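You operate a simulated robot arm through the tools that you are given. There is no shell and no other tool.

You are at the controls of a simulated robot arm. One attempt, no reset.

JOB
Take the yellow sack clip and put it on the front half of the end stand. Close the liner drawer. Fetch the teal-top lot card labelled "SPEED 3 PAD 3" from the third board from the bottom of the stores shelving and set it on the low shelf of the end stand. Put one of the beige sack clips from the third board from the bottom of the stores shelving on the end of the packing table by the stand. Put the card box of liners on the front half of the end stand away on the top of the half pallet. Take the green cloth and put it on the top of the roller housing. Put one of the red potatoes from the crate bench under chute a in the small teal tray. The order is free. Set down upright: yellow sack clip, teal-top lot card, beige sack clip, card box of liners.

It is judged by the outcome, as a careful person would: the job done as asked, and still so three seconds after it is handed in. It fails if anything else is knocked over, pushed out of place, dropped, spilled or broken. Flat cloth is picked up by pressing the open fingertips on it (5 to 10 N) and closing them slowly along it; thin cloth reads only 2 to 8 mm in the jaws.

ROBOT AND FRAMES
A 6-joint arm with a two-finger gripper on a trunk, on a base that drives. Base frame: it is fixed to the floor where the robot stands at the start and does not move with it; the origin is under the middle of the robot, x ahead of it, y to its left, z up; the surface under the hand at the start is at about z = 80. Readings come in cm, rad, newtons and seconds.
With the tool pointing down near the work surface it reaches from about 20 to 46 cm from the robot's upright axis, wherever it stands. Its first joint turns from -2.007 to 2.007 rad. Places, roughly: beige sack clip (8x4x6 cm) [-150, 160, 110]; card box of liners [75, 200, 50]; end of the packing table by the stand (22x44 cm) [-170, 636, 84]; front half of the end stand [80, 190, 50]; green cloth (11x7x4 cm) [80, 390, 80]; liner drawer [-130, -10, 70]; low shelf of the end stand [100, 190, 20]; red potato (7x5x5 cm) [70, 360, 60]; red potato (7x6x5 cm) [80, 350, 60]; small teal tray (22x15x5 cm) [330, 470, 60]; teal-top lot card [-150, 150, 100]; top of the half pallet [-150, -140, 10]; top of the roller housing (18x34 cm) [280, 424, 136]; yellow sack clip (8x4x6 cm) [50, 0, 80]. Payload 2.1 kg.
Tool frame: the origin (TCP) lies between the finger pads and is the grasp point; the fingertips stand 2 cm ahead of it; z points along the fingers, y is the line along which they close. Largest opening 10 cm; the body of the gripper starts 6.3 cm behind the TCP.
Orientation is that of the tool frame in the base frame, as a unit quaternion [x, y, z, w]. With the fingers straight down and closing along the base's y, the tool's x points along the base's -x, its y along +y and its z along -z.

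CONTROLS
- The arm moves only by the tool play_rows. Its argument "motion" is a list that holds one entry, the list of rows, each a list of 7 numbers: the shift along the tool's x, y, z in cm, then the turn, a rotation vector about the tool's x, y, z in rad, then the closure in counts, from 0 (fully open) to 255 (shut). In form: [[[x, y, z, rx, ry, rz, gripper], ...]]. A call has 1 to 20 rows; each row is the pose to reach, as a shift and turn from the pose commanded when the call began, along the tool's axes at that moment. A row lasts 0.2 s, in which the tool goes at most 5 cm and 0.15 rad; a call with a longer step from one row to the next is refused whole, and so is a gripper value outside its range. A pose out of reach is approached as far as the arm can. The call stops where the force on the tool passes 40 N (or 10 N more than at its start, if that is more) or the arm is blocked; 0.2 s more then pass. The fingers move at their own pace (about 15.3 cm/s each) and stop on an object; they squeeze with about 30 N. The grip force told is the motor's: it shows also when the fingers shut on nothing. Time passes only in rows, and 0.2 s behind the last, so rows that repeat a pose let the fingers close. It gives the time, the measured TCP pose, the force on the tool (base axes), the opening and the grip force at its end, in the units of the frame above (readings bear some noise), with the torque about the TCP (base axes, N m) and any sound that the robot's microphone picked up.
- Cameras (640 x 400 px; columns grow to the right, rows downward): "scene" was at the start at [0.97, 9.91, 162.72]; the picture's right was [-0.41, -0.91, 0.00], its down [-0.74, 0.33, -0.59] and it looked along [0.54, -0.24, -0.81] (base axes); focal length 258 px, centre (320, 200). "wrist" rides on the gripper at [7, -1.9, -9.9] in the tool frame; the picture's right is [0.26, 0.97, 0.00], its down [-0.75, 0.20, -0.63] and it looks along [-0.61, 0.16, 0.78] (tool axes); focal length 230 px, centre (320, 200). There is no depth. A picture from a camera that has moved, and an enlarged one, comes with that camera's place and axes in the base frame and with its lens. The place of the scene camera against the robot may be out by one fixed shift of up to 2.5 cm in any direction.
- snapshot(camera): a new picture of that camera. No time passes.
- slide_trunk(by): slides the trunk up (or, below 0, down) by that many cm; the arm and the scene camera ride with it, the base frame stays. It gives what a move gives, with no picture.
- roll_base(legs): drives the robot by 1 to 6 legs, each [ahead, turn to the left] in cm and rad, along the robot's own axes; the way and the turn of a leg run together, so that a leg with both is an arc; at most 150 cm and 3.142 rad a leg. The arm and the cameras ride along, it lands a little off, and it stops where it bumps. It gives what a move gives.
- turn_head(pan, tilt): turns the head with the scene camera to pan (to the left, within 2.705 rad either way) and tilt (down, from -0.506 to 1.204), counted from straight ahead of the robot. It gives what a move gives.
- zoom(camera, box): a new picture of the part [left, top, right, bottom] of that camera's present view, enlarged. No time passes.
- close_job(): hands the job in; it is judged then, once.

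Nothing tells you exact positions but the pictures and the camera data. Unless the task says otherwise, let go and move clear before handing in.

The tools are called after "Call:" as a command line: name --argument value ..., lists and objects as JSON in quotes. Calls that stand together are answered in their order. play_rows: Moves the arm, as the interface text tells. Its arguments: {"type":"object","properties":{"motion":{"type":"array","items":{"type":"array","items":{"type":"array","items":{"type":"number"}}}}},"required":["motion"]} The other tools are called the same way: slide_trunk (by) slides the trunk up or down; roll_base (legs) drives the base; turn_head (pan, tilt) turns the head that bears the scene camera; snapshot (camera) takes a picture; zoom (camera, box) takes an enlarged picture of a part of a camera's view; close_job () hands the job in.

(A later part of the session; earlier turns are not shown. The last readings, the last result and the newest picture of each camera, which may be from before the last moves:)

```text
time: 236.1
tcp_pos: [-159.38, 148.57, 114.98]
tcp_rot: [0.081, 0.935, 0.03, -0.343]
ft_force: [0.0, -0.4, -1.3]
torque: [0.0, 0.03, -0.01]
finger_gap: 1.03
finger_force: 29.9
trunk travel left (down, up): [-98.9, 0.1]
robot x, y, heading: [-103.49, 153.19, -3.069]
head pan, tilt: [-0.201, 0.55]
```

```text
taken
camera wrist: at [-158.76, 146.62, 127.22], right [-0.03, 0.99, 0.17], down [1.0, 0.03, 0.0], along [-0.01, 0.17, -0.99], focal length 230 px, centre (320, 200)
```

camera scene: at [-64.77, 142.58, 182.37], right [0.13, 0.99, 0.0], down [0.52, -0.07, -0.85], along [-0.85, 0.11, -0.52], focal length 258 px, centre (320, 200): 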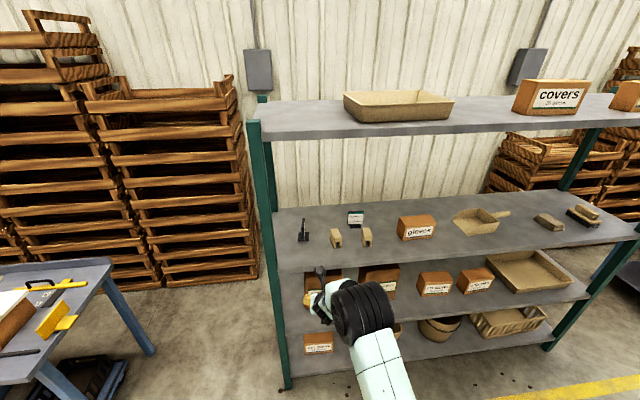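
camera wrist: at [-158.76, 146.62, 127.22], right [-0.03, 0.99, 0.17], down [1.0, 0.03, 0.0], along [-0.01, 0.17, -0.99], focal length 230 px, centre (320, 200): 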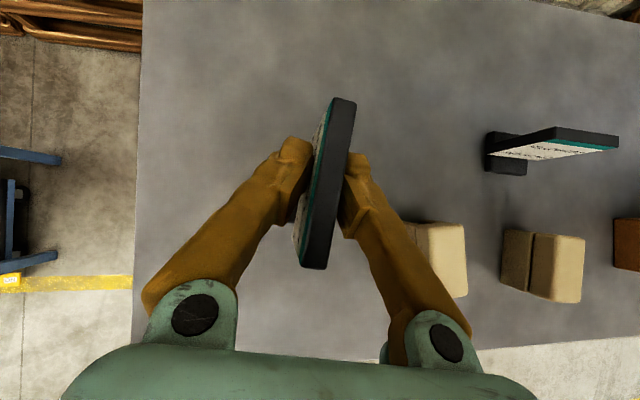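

Card lifted cleanly. Backing out and driving to face the end stand at y ≈ 200 (clear of its front handle).

Call:
roll_base --legs '[[-75, 0], [0, -1.642], [41, 0], [0, -1.571]]'

Call:
turn_head --pan 0 --tilt 0.7

Call:
snapshot --camera "scene"

Call:
snapshot --camera "wrist"

```text
time: 250.0
tcp_pos: [26.5, 201.16, 114.95]
tcp_rot: [0.933, -0.103, 0.342, 0.038]
ft_force: [0.1, 0.0, -0.5]
torque: [-0.03, 0.0, -0.03]
finger_gap: 1.08
finger_force: 29.4
trunk travel left (down, up): [-98.9, 0.1]
robot x, y, heading: [-29.62, 199.2, 0.025]
head pan, tilt: [-0.201, 0.55]
```

```text
time: 250.8
tcp_pos: [26.37, 201.11, 115.05]
tcp_rot: [0.933, -0.103, 0.343, 0.039]
ft_force: [-0.4, -0.5, -1.2]
torque: [-0.02, 0.0, 0.03]
finger_gap: 1.09
finger_force: 29.8
trunk travel left (down, up): [-98.9, 0.1]
robot x, y, heading: [-29.41, 199.41, 0.025]
head pan, tilt: [0.0, 0.7]
```

```text
taken
camera scene: at [-27.23, 212.17, 181.05], right [0.02, -1.0, 0.0], down [-0.64, -0.01, -0.77], along [0.76, 0.02, -0.64], focal length 258 px, centre (320, 200)
```

scene: 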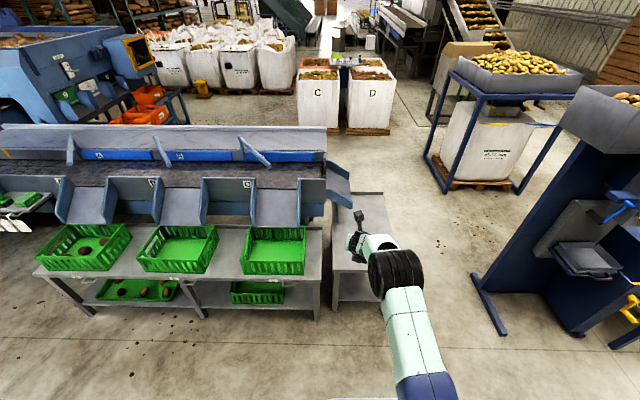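

```text
taken
camera wrist: at [25.86, 203.26, 127.21], right [-0.02, -0.99, 0.17], down [-1.0, 0.02, 0.0], along [0.0, -0.17, -0.99], focal length 230 px, centre (320, 200)
```

wrist: 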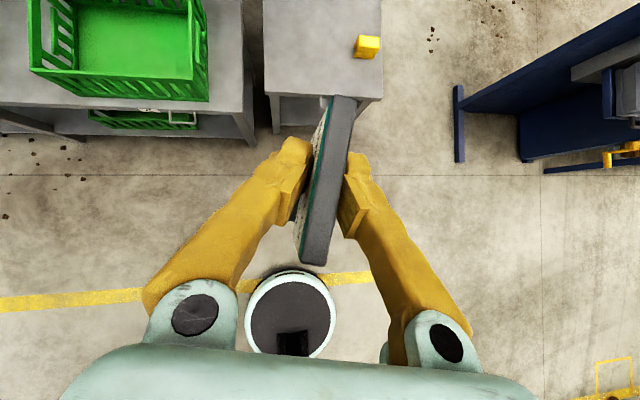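

Lowering the trunk while still clear of the stand, then I'll look at the low shelf.

Call:
slide_trunk --by -40

Call:
slide_trunk --by -40

Call:
turn_head --pan 0.1 --tilt 0.55

Call:
snapshot --camera "scene"

Call:
snapshot --camera "wrist"

```text
time: 254.6
tcp_pos: [26.62, 201.06, 75.13]
tcp_rot: [0.933, -0.103, 0.343, 0.038]
ft_force: [-0.2, 0.7, -1.3]
torque: [0.02, -0.01, -0.02]
finger_gap: 1.06
finger_force: 29.8
trunk travel left (down, up): [-58.9, 40.1]
robot x, y, heading: [-29.73, 199.25, 0.02]
head pan, tilt: [0.0, 0.7]
```

```text
time: 258.4
tcp_pos: [26.55, 201.14, 35.0]
tcp_rot: [0.933, -0.103, 0.343, 0.039]
ft_force: [-0.7, 1.4, -0.3]
torque: [-0.01, -0.02, 0.01]
finger_gap: 1.04
finger_force: 29.8
trunk travel left (down, up): [-18.9, 80.1]
robot x, y, heading: [-29.52, 199.26, 0.021]
head pan, tilt: [0.0, 0.7]
```

```text
time: 259.1
tcp_pos: [26.53, 201.05, 35.08]
tcp_rot: [0.933, -0.104, 0.342, 0.039]
ft_force: [0.1, 0.2, -1.2]
torque: [0.01, -0.01, -0.02]
finger_gap: 1.06
finger_force: 29.5
trunk travel left (down, up): [-18.9, 80.1]
robot x, y, heading: [-29.7, 199.13, 0.022]
head pan, tilt: [0.099, 0.55]
```

```text
taken
camera scene: at [-26.83, 213.05, 102.36], right [0.12, -0.99, 0.0], down [-0.52, -0.06, -0.85], along [0.85, 0.1, -0.52], focal length 258 px, centre (320, 200)
```

scene: 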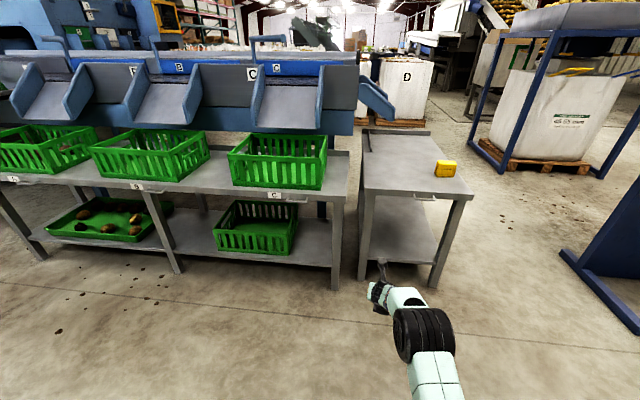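

```text
taken
camera wrist: at [25.84, 203.23, 47.22], right [-0.02, -0.99, 0.17], down [-1.0, 0.02, 0.0], along [0.0, -0.17, -0.99], focal length 230 px, centre (320, 200)
```

wrist: 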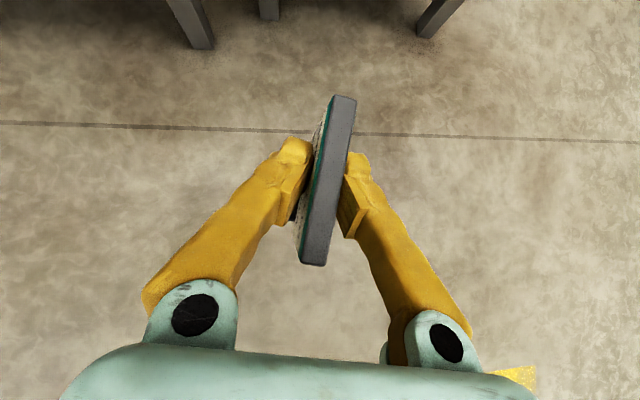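

Call:
zoom --camera "scene" --box '[330, 120, 490, 300]'

```text
2.22 times, centred on (410, 210) of scene
camera zoom: at [-26.83, 213.05, 102.36], right [0.12, -0.99, 0.0], down [-0.52, -0.06, -0.85], along [0.85, 0.1, -0.52], focal length 574 px, centre (120, 178)
```

zoom: 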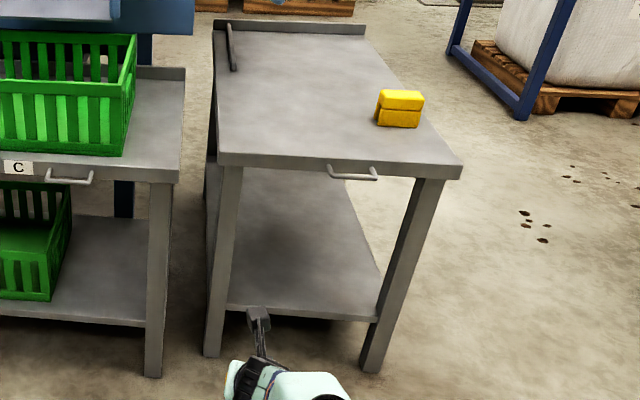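

Stand legs leave an opening roughly y 171–204, low shelf at z ≈ 19. I'll straighten the hand's yaw, shift to y ≈ 195.5 and lower to z ≈ 29 before driving in.

Call:
play_rows --motion '[[[0.45, 2.7, 0.4, 0.07, 0, -0.082, 255], [0.9, 5.4, 0.78, 0.143, 0, -0.168, 255], [0.9, 5.4, 0.78, 0.143, 0, -0.168, 255]]]'

Call:
slide_trunk --by -6

Call:
roll_base --legs '[[0, -0.022], [26, 0]]'

Call:
snapshot --camera "wrist"

Call:
snapshot --camera "scene"

```text
time: 259.9
tcp_pos: [27.23, 196.53, 35.69]
tcp_rot: [0.93, -0.018, 0.367, 0.009]
ft_force: [0.3, 0.1, -0.5]
torque: [0.0, 0.01, 0.02]
finger_gap: 1.08
finger_force: 29.9
out of reach, approached as far as the arm can: row 2, 3
trunk travel left (down, up): [-18.9, 80.1]
robot x, y, heading: [-29.44, 199.17, 0.025]
head pan, tilt: [0.099, 0.55]
```

```text
time: 260.9
tcp_pos: [27.16, 196.43, 29.59]
tcp_rot: [0.93, -0.018, 0.367, 0.009]
ft_force: [-0.1, 0.3, -0.2]
torque: [0.01, 0.01, 0.05]
finger_gap: 1.07
finger_force: 30.0
trunk travel left (down, up): [-12.9, 86.1]
robot x, y, heading: [-29.76, 199.49, 0.02]
head pan, tilt: [0.099, 0.55]
```

```text
time: 263.1
tcp_pos: [53.12, 195.15, 29.65]
tcp_rot: [0.93, -0.029, 0.367, 0.014]
ft_force: [0.3, 0.5, -0.3]
torque: [-0.01, -0.02, -0.02]
finger_gap: 1.07
finger_force: 29.9
trunk travel left (down, up): [-12.9, 86.1]
robot x, y, heading: [-3.52, 199.17, -0.004]
head pan, tilt: [0.099, 0.55]
```

```text
taken
camera wrist: at [51.53, 197.23, 41.81], right [0.13, -0.98, 0.18], down [-0.99, -0.14, -0.05], along [0.07, -0.17, -0.98], focal length 230 px, centre (320, 200)
```

wrist: 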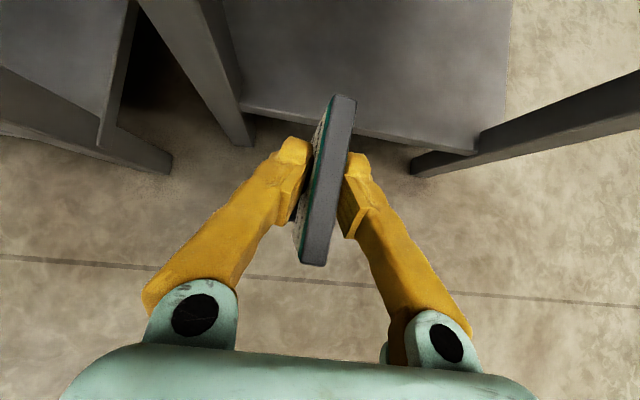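

```text
taken
camera scene: at [-0.48, 212.96, 96.37], right [0.1, -1.0, 0.0], down [-0.52, -0.05, -0.85], along [0.85, 0.08, -0.52], focal length 258 px, centre (320, 200)
```

scene: 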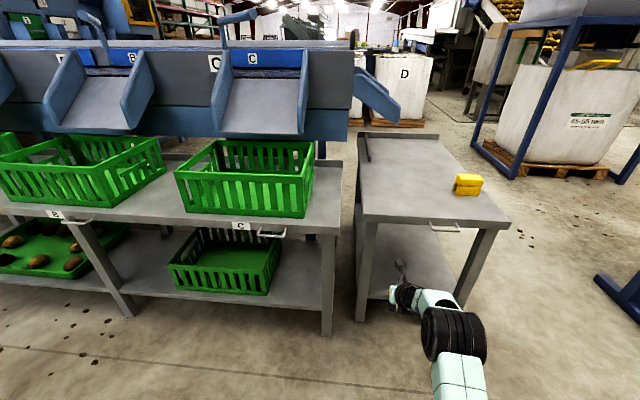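

The shelf opening is y 176–202, front edge x ≈ 61.7. I'll pull the arm in a little to restore the exact grasp pitch (so the card is upright) and centre it.

Call:
play_rows --motion '[[[-1.2, 0.8, -1.1, 0, -0.01, 0, 255], [-2.4, 1.5, -2.2, 0, -0.025, 0, 255], [-3.56, 2.3, -3.3, 0, -0.045, 0, 255], [-3.56, 2.3, -3.3, 0, -0.045, 0, 255]]]'

Call:
snapshot --camera "wrist"

```text
time: 264.1
tcp_pos: [48.14, 193.14, 29.73]
tcp_rot: [0.938, -0.029, 0.345, 0.013]
ft_force: [0.2, -1.2, -0.1]
torque: [0.01, 0.0, 0.02]
finger_gap: 1.04
finger_force: 29.5
out of reach, approached as far as the arm can: row 1
trunk travel left (down, up): [-12.9, 86.1]
robot x, y, heading: [-3.88, 199.19, 0.0]
head pan, tilt: [0.099, 0.55]
```

```text
taken
camera wrist: at [47.03, 195.18, 41.96], right [0.14, -0.98, 0.17], down [-0.99, -0.14, -0.01], along [0.03, -0.17, -0.99], focal length 230 px, centre (320, 200)
```

wrist: 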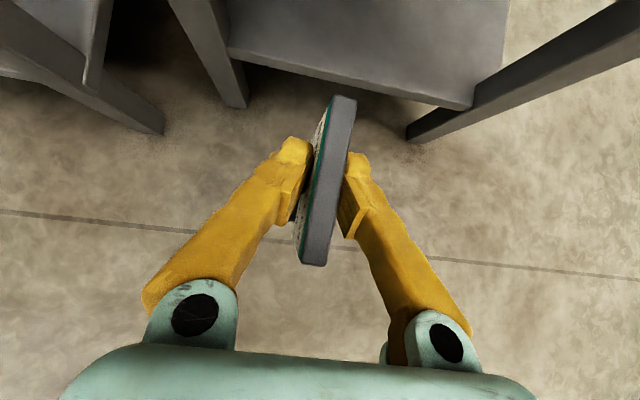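

Pitch restored. Driving in under the top.

Call:
roll_base --legs '[[13, 0]]'

Call:
snapshot --camera "wrist"

Call:
zoom --camera "scene" --box '[330, 120, 530, 340]'

```text
time: 265.4
tcp_pos: [60.98, 193.07, 29.74]
tcp_rot: [0.938, -0.03, 0.345, 0.014]
ft_force: [-0.2, -0.2, -0.7]
torque: [-0.01, 0.0, -0.01]
finger_gap: 1.04
finger_force: 30.4
trunk travel left (down, up): [-12.9, 86.1]
robot x, y, heading: [9.06, 199.19, -0.005]
head pan, tilt: [0.099, 0.55]
```

```text
taken
camera wrist: at [59.95, 195.14, 41.96], right [0.13, -0.98, 0.17], down [-0.99, -0.14, -0.01], along [0.03, -0.17, -0.99], focal length 230 px, centre (320, 200)
```

wrist: 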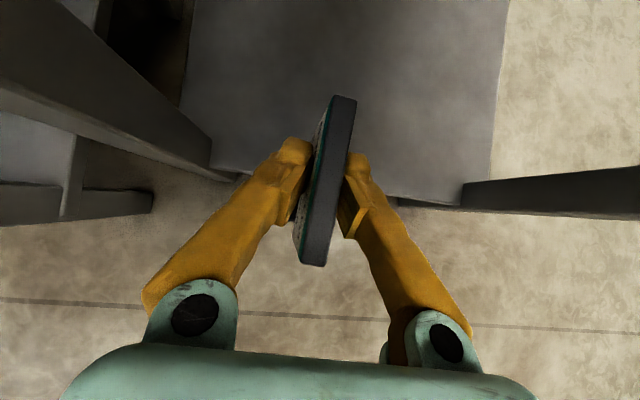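

```text
1.82 times, centred on (430, 230) of scene
camera zoom: at [12.44, 212.94, 96.37], right [0.1, -1.0, 0.0], down [-0.52, -0.05, -0.85], along [0.85, 0.08, -0.52], focal length 470 px, centre (120, 146)
```

zoom: 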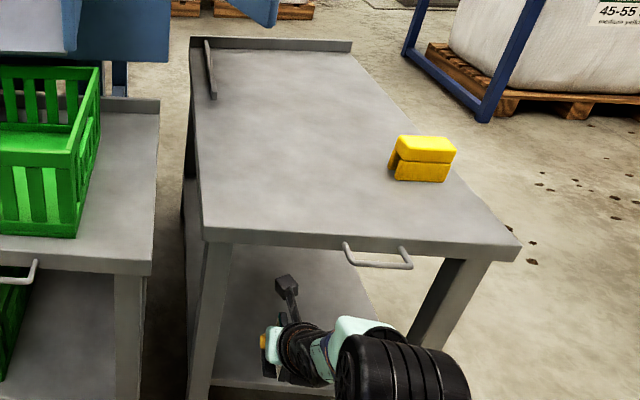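

Call:
slide_trunk --by -2

Call:
roll_base --legs '[[6.5, 0]]'

Call:
snapshot --camera "wrist"

Call:
zoom --camera "scene" --box '[330, 120, 530, 340]'

```text
time: 266.1
tcp_pos: [60.95, 193.09, 27.73]
tcp_rot: [0.938, -0.03, 0.345, 0.012]
ft_force: [-0.1, 0.2, -1.0]
torque: [0.02, 0.0, 0.02]
finger_gap: 1.09
finger_force: 30.0
trunk travel left (down, up): [-10.9, 88.1]
robot x, y, heading: [9.38, 199.3, -0.003]
head pan, tilt: [0.099, 0.55]
```

```text
time: 267.1
tcp_pos: [67.38, 193.22, 27.8]
tcp_rot: [0.938, -0.029, 0.345, 0.013]
ft_force: [0.2, 0.2, -0.4]
torque: [-0.01, -0.03, 0.02]
finger_gap: 1.07
finger_force: 30.5
trunk travel left (down, up): [-10.9, 88.1]
robot x, y, heading: [15.83, 199.03, -0.001]
head pan, tilt: [0.099, 0.55]
```

```text
taken
camera wrist: at [66.43, 195.19, 39.95], right [0.14, -0.98, 0.17], down [-0.99, -0.14, -0.01], along [0.03, -0.17, -0.99], focal length 230 px, centre (320, 200)
```

wrist: 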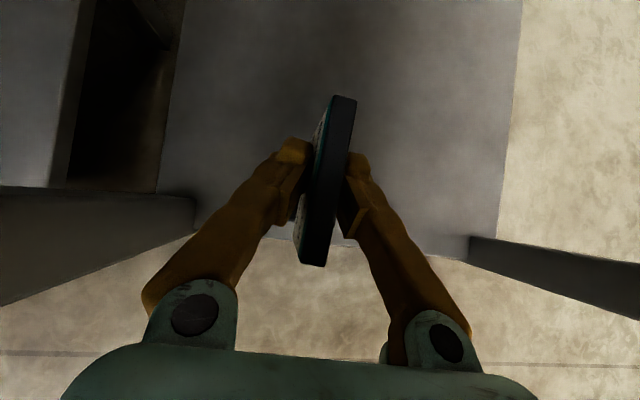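

```text
1.82 times, centred on (430, 230) of scene
camera zoom: at [18.9, 212.93, 94.37], right [0.1, -1.0, 0.0], down [-0.52, -0.05, -0.85], along [0.85, 0.08, -0.52], focal length 470 px, centre (120, 146)
```

zoom: 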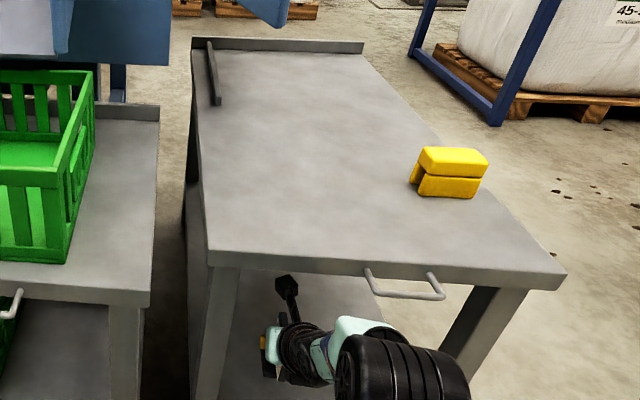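

Call:
slide_trunk --by -1

Call:
roll_base --legs '[[2.5, 0]]'

Call:
snapshot --camera "wrist"

```text
time: 267.7
tcp_pos: [67.44, 193.12, 26.8]
tcp_rot: [0.938, -0.029, 0.345, 0.013]
ft_force: [0.0, 0.2, -1.5]
torque: [-0.03, 0.02, 0.02]
finger_gap: 1.08
finger_force: 30.3
trunk travel left (down, up): [-9.9, 89.1]
robot x, y, heading: [15.98, 199.02, -0.001]
head pan, tilt: [0.099, 0.55]
```

```text
time: 268.5
tcp_pos: [70.04, 193.01, 26.75]
tcp_rot: [0.938, -0.029, 0.345, 0.013]
ft_force: [-0.5, -0.5, -1.0]
torque: [0.0, 0.01, -0.01]
finger_gap: 1.07
finger_force: 30.1
trunk travel left (down, up): [-9.9, 89.1]
robot x, y, heading: [18.31, 199.4, -0.001]
head pan, tilt: [0.099, 0.55]
```

```text
taken
camera wrist: at [68.91, 195.21, 38.95], right [0.14, -0.98, 0.17], down [-0.99, -0.14, -0.01], along [0.03, -0.17, -0.99], focal length 230 px, centre (320, 200)
```

wrist: 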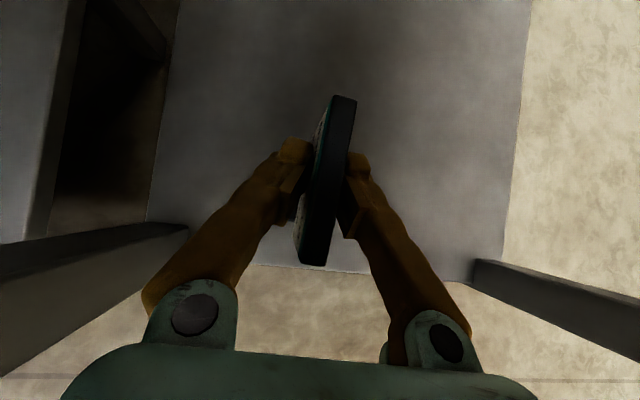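

Card is ~4 cm inside the front edge. Lowering gently until it touches.

Call:
play_rows --motion '[[[-0.32, 0, 0.38, 0, 0, 0, 255], [-0.65, 0, 0.76, 0, 0, 0, 255], [-0.97, 0, 1.14, 0, 0, 0, 255], [-1.3, 0, 1.52, 0, 0, 0, 255], [-1.3, 0, 1.52, 0, 0, 0, 255]]]'

```text
time: 269.7
tcp_pos: [69.93, 193.13, 24.76]
tcp_rot: [0.938, -0.029, 0.346, 0.013]
ft_force: [-0.4, 0.1, 0.7]
torque: [-0.02, 0.01, -0.02]
finger_gap: 1.05
finger_force: 30.1
trunk travel left (down, up): [-9.9, 89.1]
robot x, y, heading: [17.88, 199.37, 0.003]
head pan, tilt: [0.099, 0.55]
```

Call:
play_rows --motion '[[[-0.1, 0, 0.11, 0, 0, 0, 255], [-0.2, 0, 0.23, 0, 0, 0, 255], [-0.29, 0, 0.34, 0, 0, 0, 255], [-0.39, 0, 0.46, 0, 0, 0, 255]]]'

```text
time: 270.7
tcp_pos: [69.85, 193.21, 24.23]
tcp_rot: [0.938, -0.029, 0.345, 0.013]
ft_force: [0.0, -0.3, -0.4]
torque: [0.05, 0.02, 0.01]
finger_gap: 1.04
finger_force: 30.0
trunk travel left (down, up): [-9.9, 89.1]
robot x, y, heading: [18.23, 199.04, 0.001]
head pan, tilt: [0.099, 0.55]
```

Call:
play_rows --motion '[[[-0.13, 0, 0.15, 0, 0, 0, 255], [-0.26, 0, 0.3, 0, 0, 0, 255], [-0.39, 0, 0.46, 0, 0, 0, 255], [-0.52, 0, 0.61, 0, 0, 0, 255], [-0.65, 0, 0.76, 0, 0, 0, 255], [-0.78, 0, 0.91, 0, 0, 0, 255]]]'

Call:
snapshot --camera "wrist"

```text
time: 272.1
tcp_pos: [69.91, 193.09, 22.93]
tcp_rot: [0.938, -0.029, 0.345, 0.013]
ft_force: [-0.4, 0.3, 0.0]
torque: [-0.01, 0.03, -0.01]
finger_gap: 1.05
finger_force: 29.7
trunk travel left (down, up): [-9.9, 89.1]
robot x, y, heading: [17.93, 199.2, 0.003]
head pan, tilt: [0.099, 0.55]
```

```text
taken
camera wrist: at [68.91, 195.19, 35.17], right [0.14, -0.98, 0.17], down [-0.99, -0.14, -0.01], along [0.03, -0.17, -0.99], focal length 230 px, centre (320, 200)
```

wrist: 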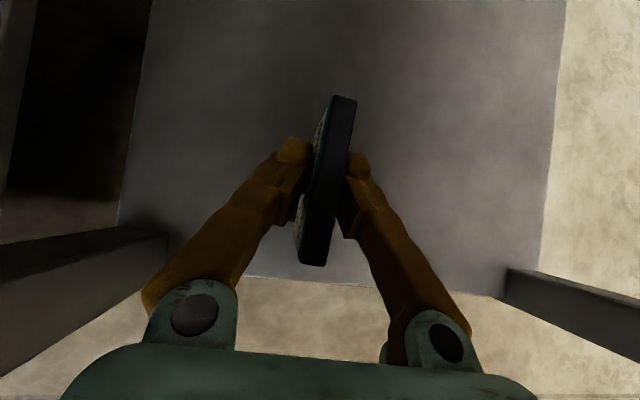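

Call:
play_rows --motion '[[[-0.13, 0, 0.15, 0, 0, 0, 255], [-0.26, 0, 0.3, 0, 0, 0, 255], [-0.39, 0, 0.46, 0, 0, 0, 255], [-0.52, 0, 0.61, 0, 0, 0, 255], [-0.65, 0, 0.76, 0, 0, 0, 255], [-0.78, 0, 0.91, 0, 0, 0, 255]]]'

```text
time: 273.5
tcp_pos: [70.04, 193.14, 21.97]
tcp_rot: [0.937, -0.028, 0.348, 0.012]
ft_force: [-3.5, 0.0, 14.0]
torque: [0.05, 0.59, 0.0]
finger_gap: 1.06
finger_force: 30.2
trunk travel left (down, up): [-9.9, 89.1]
robot x, y, heading: [18.26, 199.31, 0.003]
head pan, tilt: [0.099, 0.55]
```

Touchdown (14 N). Easing slightly and opening, then backing straight out.

Call:
play_rows --motion '[[[0.06, 0, -0.08, 0, 0, 0, 255], [0.06, 0, -0.08, 0, 0, 0, 235], [0.06, 0, -0.08, 0, 0, 0, 215], [0.06, 0, -0.08, 0, 0, 0, 190], [0.06, 0, -0.08, 0, 0, 0, 100], [0.06, 0, -0.08, 0, 0, 0, 0], [0.06, 0, -0.08, 0, 0, 0, 0]]]'

Call:
snapshot --camera "wrist"

```text
time: 275.1
tcp_pos: [69.95, 193.09, 21.88]
tcp_rot: [0.938, -0.029, 0.345, 0.011]
ft_force: [0.2, -0.3, 0.2]
torque: [0.0, 0.01, 0.01]
finger_gap: 10.0
finger_force: 0.1
trunk travel left (down, up): [-9.9, 89.1]
robot x, y, heading: [18.27, 199.45, -0.008]
head pan, tilt: [0.099, 0.55]
```

```text
taken
camera wrist: at [68.92, 195.1, 34.14], right [0.14, -0.98, 0.17], down [-0.99, -0.14, -0.01], along [0.03, -0.17, -0.99], focal length 230 px, centre (320, 200)
```

wrist: 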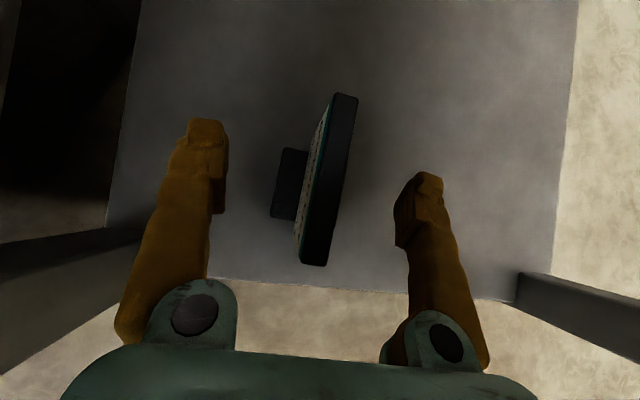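

Card stands upright on the low shelf. Backing out.

Call:
roll_base --legs '[[-45, 0]]'

Call:
turn_head --pan -0.1 --tilt 0.6

Call:
zoom --camera "scene" --box '[240, 100, 480, 280]'

```text
time: 277.8
tcp_pos: [25.15, 193.31, 21.98]
tcp_rot: [0.939, -0.024, 0.344, 0.009]
ft_force: [0.6, -0.2, -0.7]
torque: [-0.02, 0.0, 0.01]
finger_gap: 9.99
finger_force: 0.1
trunk travel left (down, up): [-9.9, 89.1]
robot x, y, heading: [-27.03, 199.07, 0.008]
head pan, tilt: [0.099, 0.55]
```

```text
time: 278.5
tcp_pos: [25.28, 193.43, 21.93]
tcp_rot: [0.938, -0.024, 0.345, 0.01]
ft_force: [-0.6, -0.3, -0.2]
torque: [0.0, 0.0, 0.01]
finger_gap: 9.99
finger_force: 0.1
trunk travel left (down, up): [-9.9, 89.1]
robot x, y, heading: [-26.15, 199.21, 0.005]
head pan, tilt: [-0.099, 0.6]
```

```text
2.22 times, centred on (360, 190) of scene
camera zoom: at [-23.64, 211.03, 92.92], right [-0.09, -1.0, 0.0], down [-0.56, 0.05, -0.83], along [0.82, -0.08, -0.56], focal length 574 px, centre (231, 222)
```

zoom: 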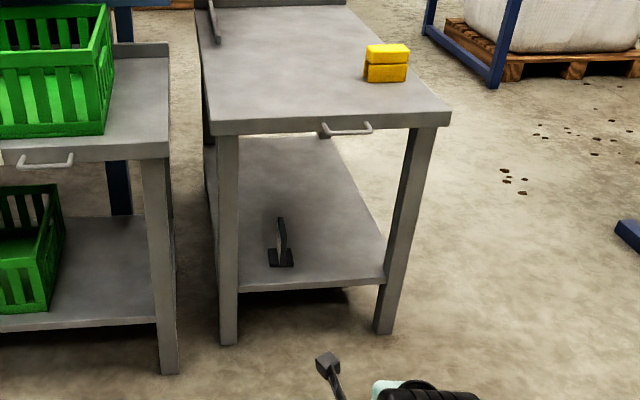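

The card stands upright on the low shelf and the yellow clip is fine. Now the beige clip: returning to the shelving facing it at y ≈ 163.

Call:
slide_trunk --by 40

Call:
slide_trunk --by 40

Call:
slide_trunk --by 9

Call:
roll_base --legs '[[0, -1.576], [31, 0], [0, -1.571], [40, 0]]'

Call:
snapshot --camera "wrist"

```text
time: 282.4
tcp_pos: [25.23, 193.48, 61.89]
tcp_rot: [0.939, -0.024, 0.344, 0.01]
ft_force: [0.3, -0.4, 0.0]
torque: [-0.02, 0.01, 0.0]
finger_gap: 9.96
finger_force: 0.1
trunk travel left (down, up): [-49.9, 49.1]
robot x, y, heading: [-26.37, 199.35, 0.01]
head pan, tilt: [-0.099, 0.6]
```

```text
time: 286.2
tcp_pos: [25.37, 193.47, 101.97]
tcp_rot: [0.938, -0.024, 0.345, 0.009]
ft_force: [-1.0, 0.2, -0.2]
torque: [-0.01, 0.02, -0.02]
finger_gap: 9.98
finger_force: 0.1
trunk travel left (down, up): [-89.9, 9.1]
robot x, y, heading: [-26.7, 199.06, 0.008]
head pan, tilt: [-0.099, 0.6]
```

```text
time: 287.4
tcp_pos: [25.27, 193.45, 110.96]
tcp_rot: [0.938, -0.025, 0.345, 0.01]
ft_force: [0.5, -0.8, 0.5]
torque: [-0.02, -0.01, 0.02]
finger_gap: 10.02
finger_force: 0.1
trunk travel left (down, up): [-98.9, 0.1]
robot x, y, heading: [-26.57, 199.44, 0.006]
head pan, tilt: [-0.099, 0.6]
```

```text
time: 299.3
tcp_pos: [-117.48, 174.55, 110.91]
tcp_rot: [0.029, 0.938, 0.011, -0.346]
ft_force: [-0.5, 0.3, 1.4]
torque: [0.0, -0.01, -0.01]
finger_gap: 10.01
finger_force: 0.2
trunk travel left (down, up): [-98.9, 0.1]
robot x, y, heading: [-65.79, 168.24, 3.14]
head pan, tilt: [-0.099, 0.6]
```

```text
taken
camera wrist: at [-116.49, 172.68, 123.22], right [-0.13, 0.98, 0.17], down [0.99, 0.14, -0.01], along [-0.03, 0.17, -0.99], focal length 230 px, centre (320, 200)
```

wrist: 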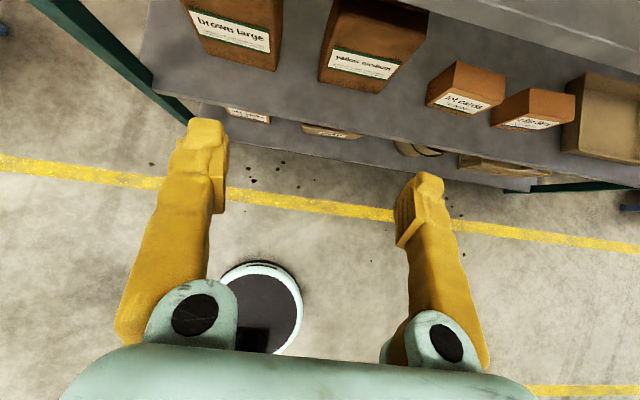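

Shifting the hand left to the free-standing left clip (y ≈ 162.5) and up a little, then approaching.

Call:
play_rows --motion '[[[0.65, -3, -0.76, 0, 0, 0, 0], [1.3, -6, -1.5, 0, 0, 0, 0], [1.95, -9, -2.3, 0, 0, 0, 0], [2.6, -12, -3.04, 0, 0, 0, 0], [2.6, -12, -3.04, 0, 0, 0, 0]]]'

Call:
roll_base --legs '[[24, 0]]'

Call:
snapshot --camera "wrist"

```text
time: 300.5
tcp_pos: [-117.91, 166.01, 113.53]
tcp_rot: [0.028, 0.954, 0.01, -0.3]
ft_force: [-0.2, -0.4, -0.8]
torque: [0.04, 0.01, -0.04]
finger_gap: 10.03
finger_force: 0.1
out of reach, approached as far as the arm can: row 1, 2, 3, 4
trunk travel left (down, up): [-98.9, 0.1]
robot x, y, heading: [-65.79, 168.18, 3.138]
head pan, tilt: [-0.099, 0.6]
```

```text
time: 302.2
tcp_pos: [-141.81, 166.24, 113.7]
tcp_rot: [0.028, 0.953, 0.009, -0.301]
ft_force: [0.6, 0.5, 0.6]
torque: [0.0, 0.02, -0.02]
finger_gap: 10.0
finger_force: 0.0
trunk travel left (down, up): [-98.9, 0.1]
robot x, y, heading: [-89.67, 168.27, 3.138]
head pan, tilt: [-0.099, 0.6]
```

```text
taken
camera wrist: at [-142.01, 164.49, 125.95], right [-0.15, 0.98, 0.15], down [0.99, 0.14, 0.08], along [0.06, 0.16, -0.99], focal length 230 px, centre (320, 200)
```

wrist: 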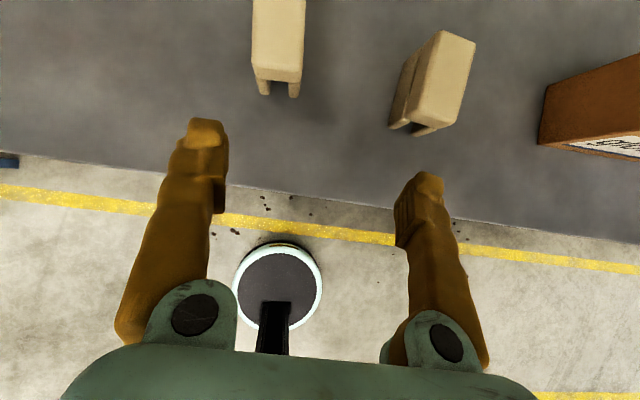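

Call:
roll_base --legs '[[0, 0.1]]'

Call:
snapshot --camera "wrist"

```text
time: 303.2
tcp_pos: [-141.74, 161.29, 113.33]
tcp_rot: [-0.019, 0.954, -0.007, -0.3]
ft_force: [-0.8, -0.7, -0.6]
torque: [0.01, 0.03, -0.05]
finger_gap: 10.0
finger_force: 0.0
trunk travel left (down, up): [-98.9, 0.1]
robot x, y, heading: [-90.07, 168.02, -3.048]
head pan, tilt: [-0.099, 0.6]
```

```text
taken
camera wrist: at [-141.86, 159.51, 125.73], right [-0.25, 0.96, 0.15], down [0.97, 0.24, 0.09], along [0.05, 0.16, -0.99], focal length 230 px, centre (320, 200)
```

wrist: 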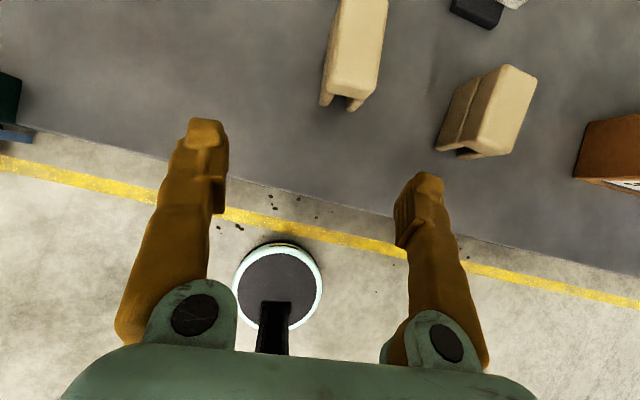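

Call:
roll_base --legs '[[6.5, 0]]'

Call:
play_rows --motion '[[[0, 0.8, 0, 0, 0, 0, 0], [0, 1.5, 0, 0, 0, 0, 0], [0, 1.5, 0, 0, 0, 0, 0]]]'

Call:
snapshot --camera "wrist"

```text
time: 304.2
tcp_pos: [-149.73, 160.45, 114.35]
tcp_rot: [-0.019, 0.955, -0.007, -0.297]
ft_force: [-0.4, -0.8, -1.0]
torque: [-0.02, -0.02, -0.04]
finger_gap: 10.01
finger_force: 0.1
trunk travel left (down, up): [-98.9, 0.1]
robot x, y, heading: [-96.71, 167.58, -3.051]
head pan, tilt: [-0.099, 0.6]
```

```text
time: 305.0
tcp_pos: [-148.2, 162.15, 114.93]
tcp_rot: [-0.018, 0.953, -0.007, -0.303]
ft_force: [-0.7, -0.1, 0.0]
torque: [0.01, -0.04, 0.0]
finger_gap: 9.99
finger_force: 0.1
trunk travel left (down, up): [-98.9, 0.1]
robot x, y, heading: [-96.37, 167.92, -3.047]
head pan, tilt: [-0.099, 0.6]
```

```text
taken
camera wrist: at [-148.15, 160.31, 127.22], right [-0.25, 0.96, 0.15], down [0.97, 0.24, 0.08], along [0.04, 0.16, -0.99], focal length 230 px, centre (320, 200)
```

wrist: 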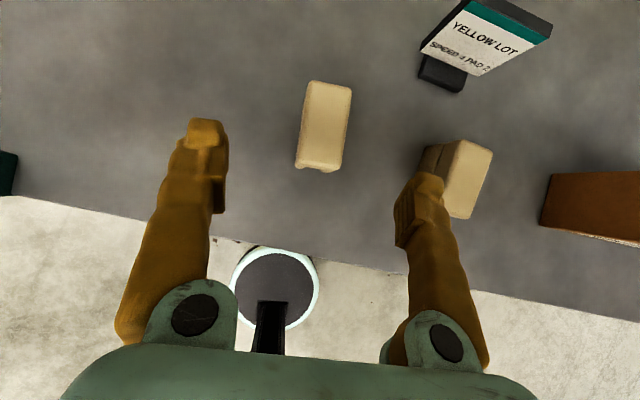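

Clip centre ≈ (-153.6, 162.3), well aligned. Sliding down onto it and closing.

Call:
play_rows --motion '[[[-0.3, 0.1, 2.6, 0, 0, 0, 0], [-0.6, 0.2, 5.2, 0, 0, 0, 0], [-0.9, 0.3, 7.8, 0, 0, 0, 0], [-1.18, 0.36, 9.5, 0, 0, 0, 0], [-1.18, 0.36, 10.2, 0, 0, 0, 0], [-1.18, 0.36, 10.2, 0, 0, 0, 0]]]'

Call:
snapshot --camera "wrist"

```text
time: 306.4
tcp_pos: [-152.61, 162.42, 106.41]
tcp_rot: [-0.019, 0.952, -0.007, -0.306]
ft_force: [0.3, -0.5, 0.2]
torque: [0.03, -0.01, -0.01]
finger_gap: 10.0
finger_force: 0.0
trunk travel left (down, up): [-98.9, 0.1]
robot x, y, heading: [-96.58, 167.69, -3.045]
head pan, tilt: [-0.099, 0.6]
```

```text
taken
camera wrist: at [-152.53, 160.66, 118.55], right [-0.25, 0.96, 0.15], down [0.97, 0.24, 0.07], along [0.04, 0.16, -0.99], focal length 230 px, centre (320, 200)
```

wrist: 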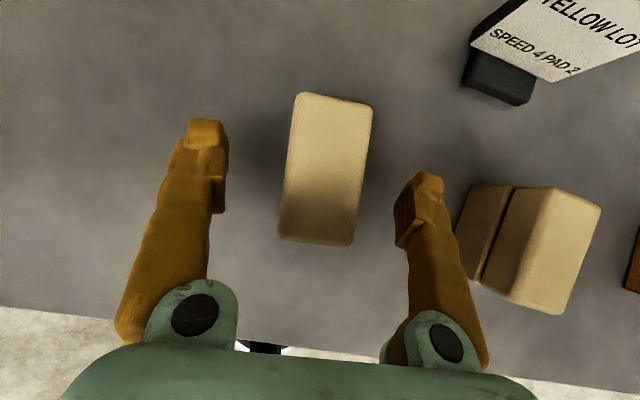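

Call:
play_rows --motion '[[[-0.4, 0, 0.6, 0, 0, 0, 0], [-0.4, 0, 0.6, 0, 0, 0, 80], [-0.4, 0, 0.6, 0, 0, 0, 120], [-0.4, 0, 0.6, 0, 0, 0, 160], [-0.4, 0, 0.6, 0, 0, 0, 255], [-0.4, 0, 0.6, 0, 0, 0, 255], [-0.4, 0, 0.6, 0, 0, 0, 255]]]'

Call:
play_rows --motion '[[[0.58, 0, -0.82, 0, 0, 0, 255], [1.45, 0, -2.05, 0, 0, 0, 255], [2.6, 0, -3.7, 0, 0, 0, 255], [4.0, 0, -5.7, 0, 0, 0, 255], [4.0, 0, -5.7, 0, 0, 0, 255]]]'

Call:
snapshot --camera "wrist"

```text
time: 308.0
tcp_pos: [-152.81, 162.55, 105.58]
tcp_rot: [-0.018, 0.952, -0.007, -0.305]
ft_force: [0.7, 0.5, 1.4]
torque: [0.01, 0.03, 0.02]
finger_gap: 3.7
finger_force: 30.2
trunk travel left (down, up): [-98.9, 0.1]
robot x, y, heading: [-96.23, 167.67, -3.049]
head pan, tilt: [-0.099, 0.6]
```

```text
time: 309.2
tcp_pos: [-152.64, 162.18, 112.59]
tcp_rot: [-0.017, 0.951, -0.003, -0.308]
ft_force: [0.0, -0.2, -0.8]
torque: [-0.04, -0.01, 0.0]
finger_gap: 3.67
finger_force: 29.9
trunk travel left (down, up): [-98.9, 0.1]
robot x, y, heading: [-96.39, 168.02, -3.048]
head pan, tilt: [-0.099, 0.6]
```

```text
taken
camera wrist: at [-152.4, 160.46, 124.77], right [-0.24, 0.96, 0.15], down [0.97, 0.23, 0.07], along [0.03, 0.17, -0.99], focal length 230 px, centre (320, 200)
```

wrist: 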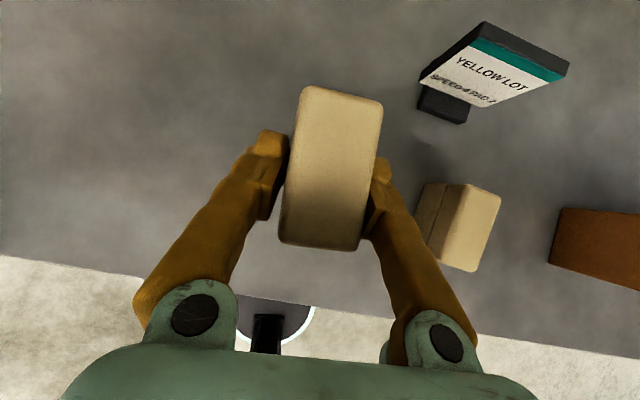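

Clip lifted. Backing out and driving north to find the packing table.

Call:
roll_base --legs '[[-70, 0], [0, -1.664], [150, 0], [100, 0]]'

Call:
turn_head --pan 0.5 --tilt 0.35

Call:
snapshot --camera "scene"

Call:
turn_head --pan -1.0 --tilt 0.5

Call:
snapshot --camera "scene"

```text
time: 328.8
tcp_pos: [-31.95, 479.53, 112.46]
tcp_rot: [0.687, 0.658, 0.223, -0.212]
ft_force: [-0.1, -0.4, -0.9]
torque: [-0.01, -0.02, 0.02]
finger_gap: 3.64
finger_force: 30.8
trunk travel left (down, up): [-98.9, 0.1]
robot x, y, heading: [-30.94, 423.29, 1.582]
head pan, tilt: [-0.099, 0.6]
```

```text
time: 329.8
tcp_pos: [-31.9, 479.65, 112.63]
tcp_rot: [0.687, 0.659, 0.222, -0.212]
ft_force: [0.3, 0.2, -0.2]
torque: [0.04, -0.02, 0.01]
finger_gap: 3.66
finger_force: 30.3
trunk travel left (down, up): [-98.9, 0.1]
robot x, y, heading: [-30.48, 423.7, 1.582]
head pan, tilt: [0.499, 0.351]
```

```text
taken
camera scene: at [-49.01, 424.1, 184.19], right [0.87, 0.49, 0.0], down [0.17, -0.3, -0.94], along [-0.46, 0.82, -0.34], focal length 258 px, centre (320, 200)
```

scene: 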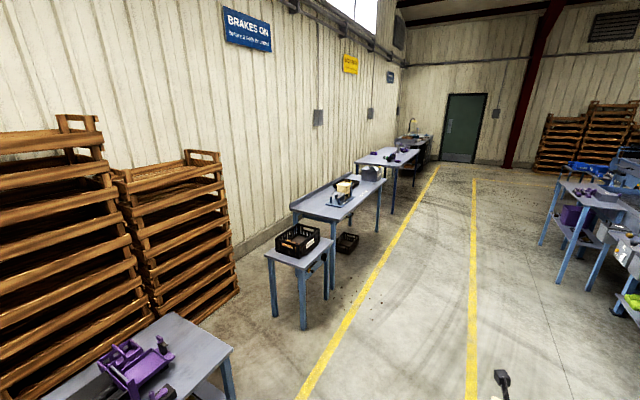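

```text
time: 331.4
tcp_pos: [-31.89, 479.65, 112.44]
tcp_rot: [0.687, 0.659, 0.222, -0.213]
ft_force: [-0.2, -0.1, 0.6]
torque: [0.02, -0.01, 0.02]
finger_gap: 3.66
finger_force: 29.9
trunk travel left (down, up): [-98.9, 0.1]
robot x, y, heading: [-30.72, 423.09, 1.586]
head pan, tilt: [-1.0, 0.499]
```

```text
taken
camera scene: at [-36.89, 421.01, 182.83], right [0.55, -0.83, 0.0], down [-0.4, -0.26, -0.88], along [0.73, 0.49, -0.48], focal length 258 px, centre (320, 200)
```

scene: 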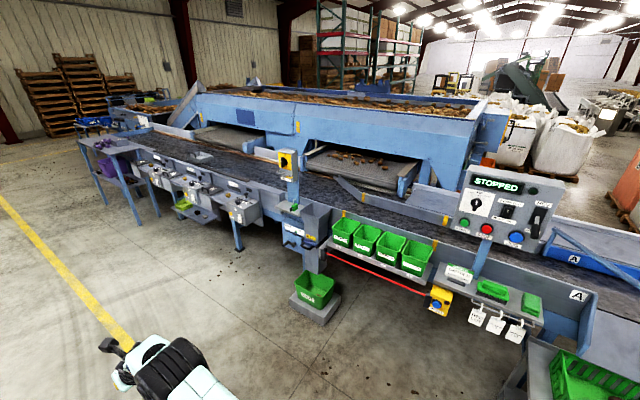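

The packing table is ahead on the left, just beyond the small stand with the black crate. Driving up to y ≈ 636 and turning to face it.

Call:
roll_base --legs '[[110, -0.011], [103, 0], [0, 1.571], [25, 0]]'

Call:
turn_head --pan 0 --tilt 0.6

Call:
snapshot --camera "scene"

Call:
snapshot --camera "wrist"

```text
time: 347.3
tcp_pos: [-112.81, 638.22, 112.53]
tcp_rot: [0.023, 0.951, 0.008, -0.309]
ft_force: [0.9, 1.0, -0.4]
torque: [-0.02, -0.01, 0.03]
finger_gap: 3.65
finger_force: 29.7
trunk travel left (down, up): [-98.9, 0.1]
robot x, y, heading: [-56.65, 638.88, -3.133]
head pan, tilt: [-1.0, 0.499]
```

```text
time: 348.5
tcp_pos: [-113.17, 638.01, 112.46]
tcp_rot: [0.024, 0.951, 0.009, -0.307]
ft_force: [0.2, 0.0, -0.1]
torque: [0.03, 0.04, 0.0]
finger_gap: 3.63
finger_force: 29.6
trunk travel left (down, up): [-98.9, 0.1]
robot x, y, heading: [-56.74, 638.8, -3.135]
head pan, tilt: [0.0, 0.6]
```

```text
taken
camera scene: at [-59.21, 623.65, 181.92], right [-0.01, 1.0, 0.0], down [0.56, 0.0, -0.83], along [-0.83, -0.01, -0.56], focal length 258 px, centre (320, 200)
```

scene: 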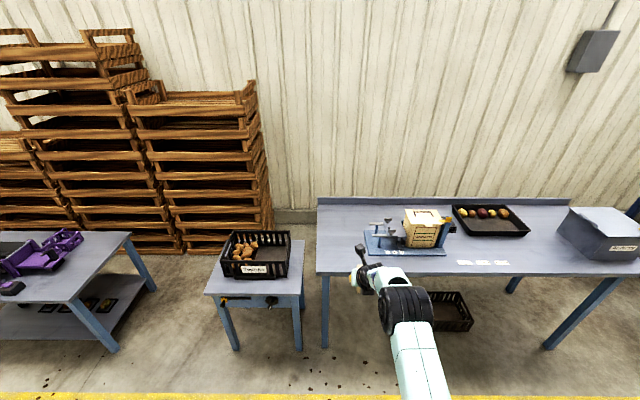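

```text
taken
camera wrist: at [-113.1, 636.32, 124.76], right [-0.16, 0.98, 0.15], down [0.99, 0.15, 0.07], along [0.05, 0.16, -0.99], focal length 230 px, centre (320, 200)
```

wrist: 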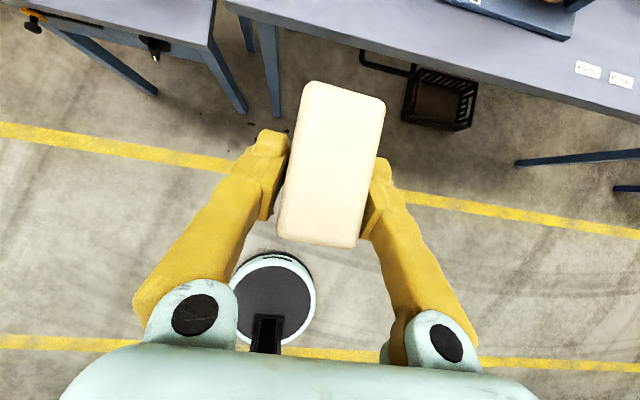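

The table's end (y ≈ 623–646, left of the blue press) is free. I'll aim for about (-161, 634): small turn, lower, and drive in.

Call:
slide_trunk --by -14

Call:
roll_base --legs '[[0, 0.035], [30, 0]]'

Call:
snapshot --camera "wrist"

```text
time: 350.2
tcp_pos: [-113.2, 638.12, 98.52]
tcp_rot: [0.025, 0.951, 0.01, -0.307]
ft_force: [-0.3, -0.6, 0.1]
torque: [0.0, -0.02, -0.01]
finger_gap: 3.64
finger_force: 29.8
trunk travel left (down, up): [-84.9, 14.1]
robot x, y, heading: [-56.95, 638.83, -3.135]
head pan, tilt: [0.0, 0.6]
```

```text
time: 352.6
tcp_pos: [-142.58, 634.7, 98.62]
tcp_rot: [0.007, 0.952, 0.004, -0.307]
ft_force: [-0.4, -0.4, -0.7]
torque: [-0.01, -0.03, -0.01]
finger_gap: 3.66
finger_force: 29.6
trunk travel left (down, up): [-84.9, 14.1]
robot x, y, heading: [-86.27, 637.92, -3.099]
head pan, tilt: [0.0, 0.6]
```

```text
taken
camera wrist: at [-142.49, 632.85, 110.8], right [-0.2, 0.97, 0.15], down [0.98, 0.19, 0.07], along [0.04, 0.16, -0.99], focal length 230 px, centre (320, 200)
```

wrist: 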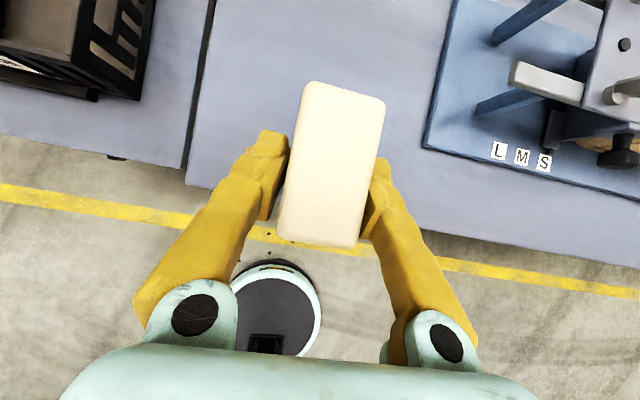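

Call:
roll_base --legs '[[18.5, 0]]'

Call:
slide_trunk --by -7

Call:
snapshot --camera "wrist"

Call:
snapshot --camera "scene"

```text
time: 354.2
tcp_pos: [-161.01, 634.08, 98.62]
tcp_rot: [0.006, 0.951, 0.002, -0.308]
ft_force: [1.3, -0.5, 0.2]
torque: [0.0, 0.01, 0.01]
finger_gap: 3.66
finger_force: 29.4
trunk travel left (down, up): [-84.9, 14.1]
robot x, y, heading: [-104.95, 636.71, -3.101]
head pan, tilt: [0.0, 0.6]
```

```text
time: 355.2
tcp_pos: [-161.23, 633.86, 91.44]
tcp_rot: [0.007, 0.951, 0.004, -0.308]
ft_force: [1.0, -0.3, -1.0]
torque: [0.01, -0.01, 0.0]
finger_gap: 3.65
finger_force: 30.0
trunk travel left (down, up): [-77.9, 21.1]
robot x, y, heading: [-105.02, 636.63, -3.097]
head pan, tilt: [0.0, 0.6]
```

```text
taken
camera wrist: at [-161.17, 632.13, 103.76], right [-0.19, 0.97, 0.15], down [0.98, 0.19, 0.07], along [0.04, 0.16, -0.99], focal length 230 px, centre (320, 200)
```

wrist: 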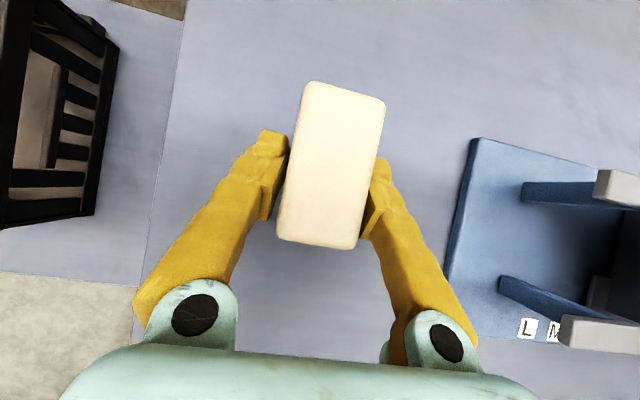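

```text
taken
camera scene: at [-106.89, 621.43, 160.91], right [-0.04, 1.0, 0.0], down [0.56, 0.02, -0.83], along [-0.82, -0.04, -0.56], focal length 258 px, centre (320, 200)
```

scene: 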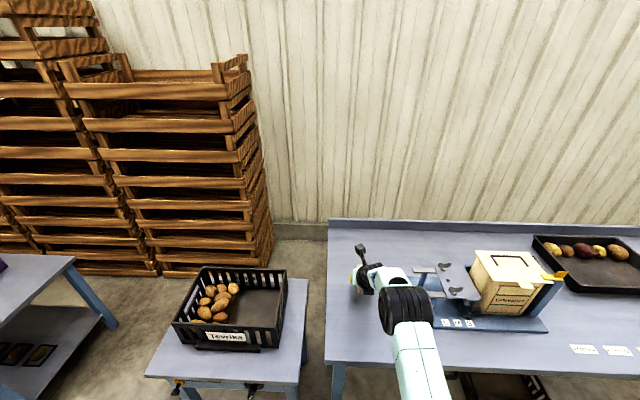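

Over the free end. Lowering gently.

Call:
play_rows --motion '[[[-0.44, 0, 0.61, 0, 0, 0, 255], [-0.88, 0, 1.22, 0, 0, 0, 255], [-1.32, 0, 1.82, 0, 0, 0, 255], [-1.6, 0, 2.2, 0, 0, 0, 255], [-1.76, 0, 2.43, 0, 0, 0, 255], [-1.9, 0, 2.67, 0, 0, 0, 255], [-2.05, 0, 2.84, 0, 0, 0, 255]]]'

```text
time: 356.8
tcp_pos: [-161.25, 633.99, 87.99]
tcp_rot: [0.007, 0.952, 0.003, -0.307]
ft_force: [0.2, 0.1, -0.2]
torque: [-0.04, -0.01, 0.01]
finger_gap: 3.65
finger_force: 29.8
trunk travel left (down, up): [-77.9, 21.1]
robot x, y, heading: [-104.81, 636.54, -3.103]
head pan, tilt: [0.0, 0.6]
```

Call:
play_rows --motion '[[[-0.1, 0, 0.14, 0, 0, 0, 255], [-0.2, 0, 0.28, 0, 0, 0, 255], [-0.3, 0, 0.41, 0, 0, 0, 255], [-0.4, 0, 0.55, 0, 0, 0, 255], [-0.5, 0, 0.69, 0, 0, 0, 255], [-0.6, 0, 0.83, 0, 0, 0, 255]]]'

```text
time: 358.2
tcp_pos: [-161.2, 633.91, 87.59]
tcp_rot: [0.006, 0.95, 0.002, -0.313]
ft_force: [-5.5, 0.2, 27.4]
torque: [0.0, 0.07, 0.01]
finger_gap: 3.67
finger_force: 30.1
trunk travel left (down, up): [-77.9, 21.1]
robot x, y, heading: [-104.96, 636.56, -3.099]
head pan, tilt: [0.0, 0.6]
```

Touched down (27 N, no torque – flat). Easing up, opening and retreating along the hand's axis.

Call:
play_rows --motion '[[[0.25, 0, -0.35, 0, 0, 0, 255], [0.25, 0, -0.35, 0, 0, 0, 150], [0.25, 0, -0.35, 0, 0, 0, 60], [0.25, 0, -0.35, 0, 0, 0, 0], [0.25, 0, -0.35, 0, 0, 0, 0], [0.25, 0, -3, 0, 0, 0, 0], [0.25, 0, -6, 0, 0, 0, 0], [0.25, 0, -9, 0, 0, 0, 0], [0.25, 0, -9, 0, 0, 0, 0]]]'

Call:
snapshot --camera "wrist"

```text
time: 360.2
tcp_pos: [-156.1, 633.78, 94.46]
tcp_rot: [0.006, 0.952, 0.004, -0.307]
ft_force: [-0.9, 0.6, -0.9]
torque: [0.0, -0.03, 0.01]
finger_gap: 9.98
finger_force: 0.1
trunk travel left (down, up): [-77.9, 21.1]
robot x, y, heading: [-105.08, 636.62, -3.096]
head pan, tilt: [0.0, 0.6]
```

```text
taken
camera wrist: at [-156.11, 632.0, 106.73], right [-0.2, 0.97, 0.15], down [0.98, 0.19, 0.07], along [0.04, 0.16, -0.99], focal length 230 px, centre (320, 200)
```

wrist: 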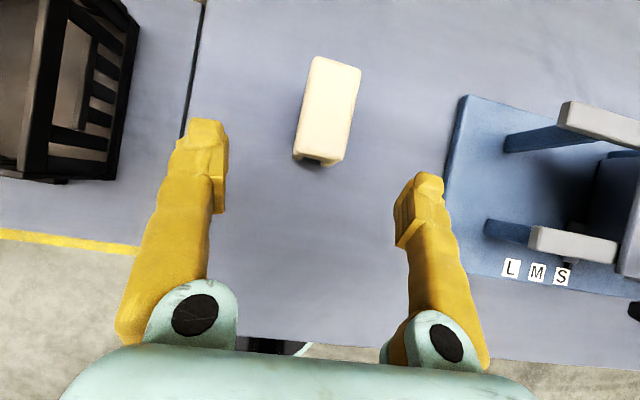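

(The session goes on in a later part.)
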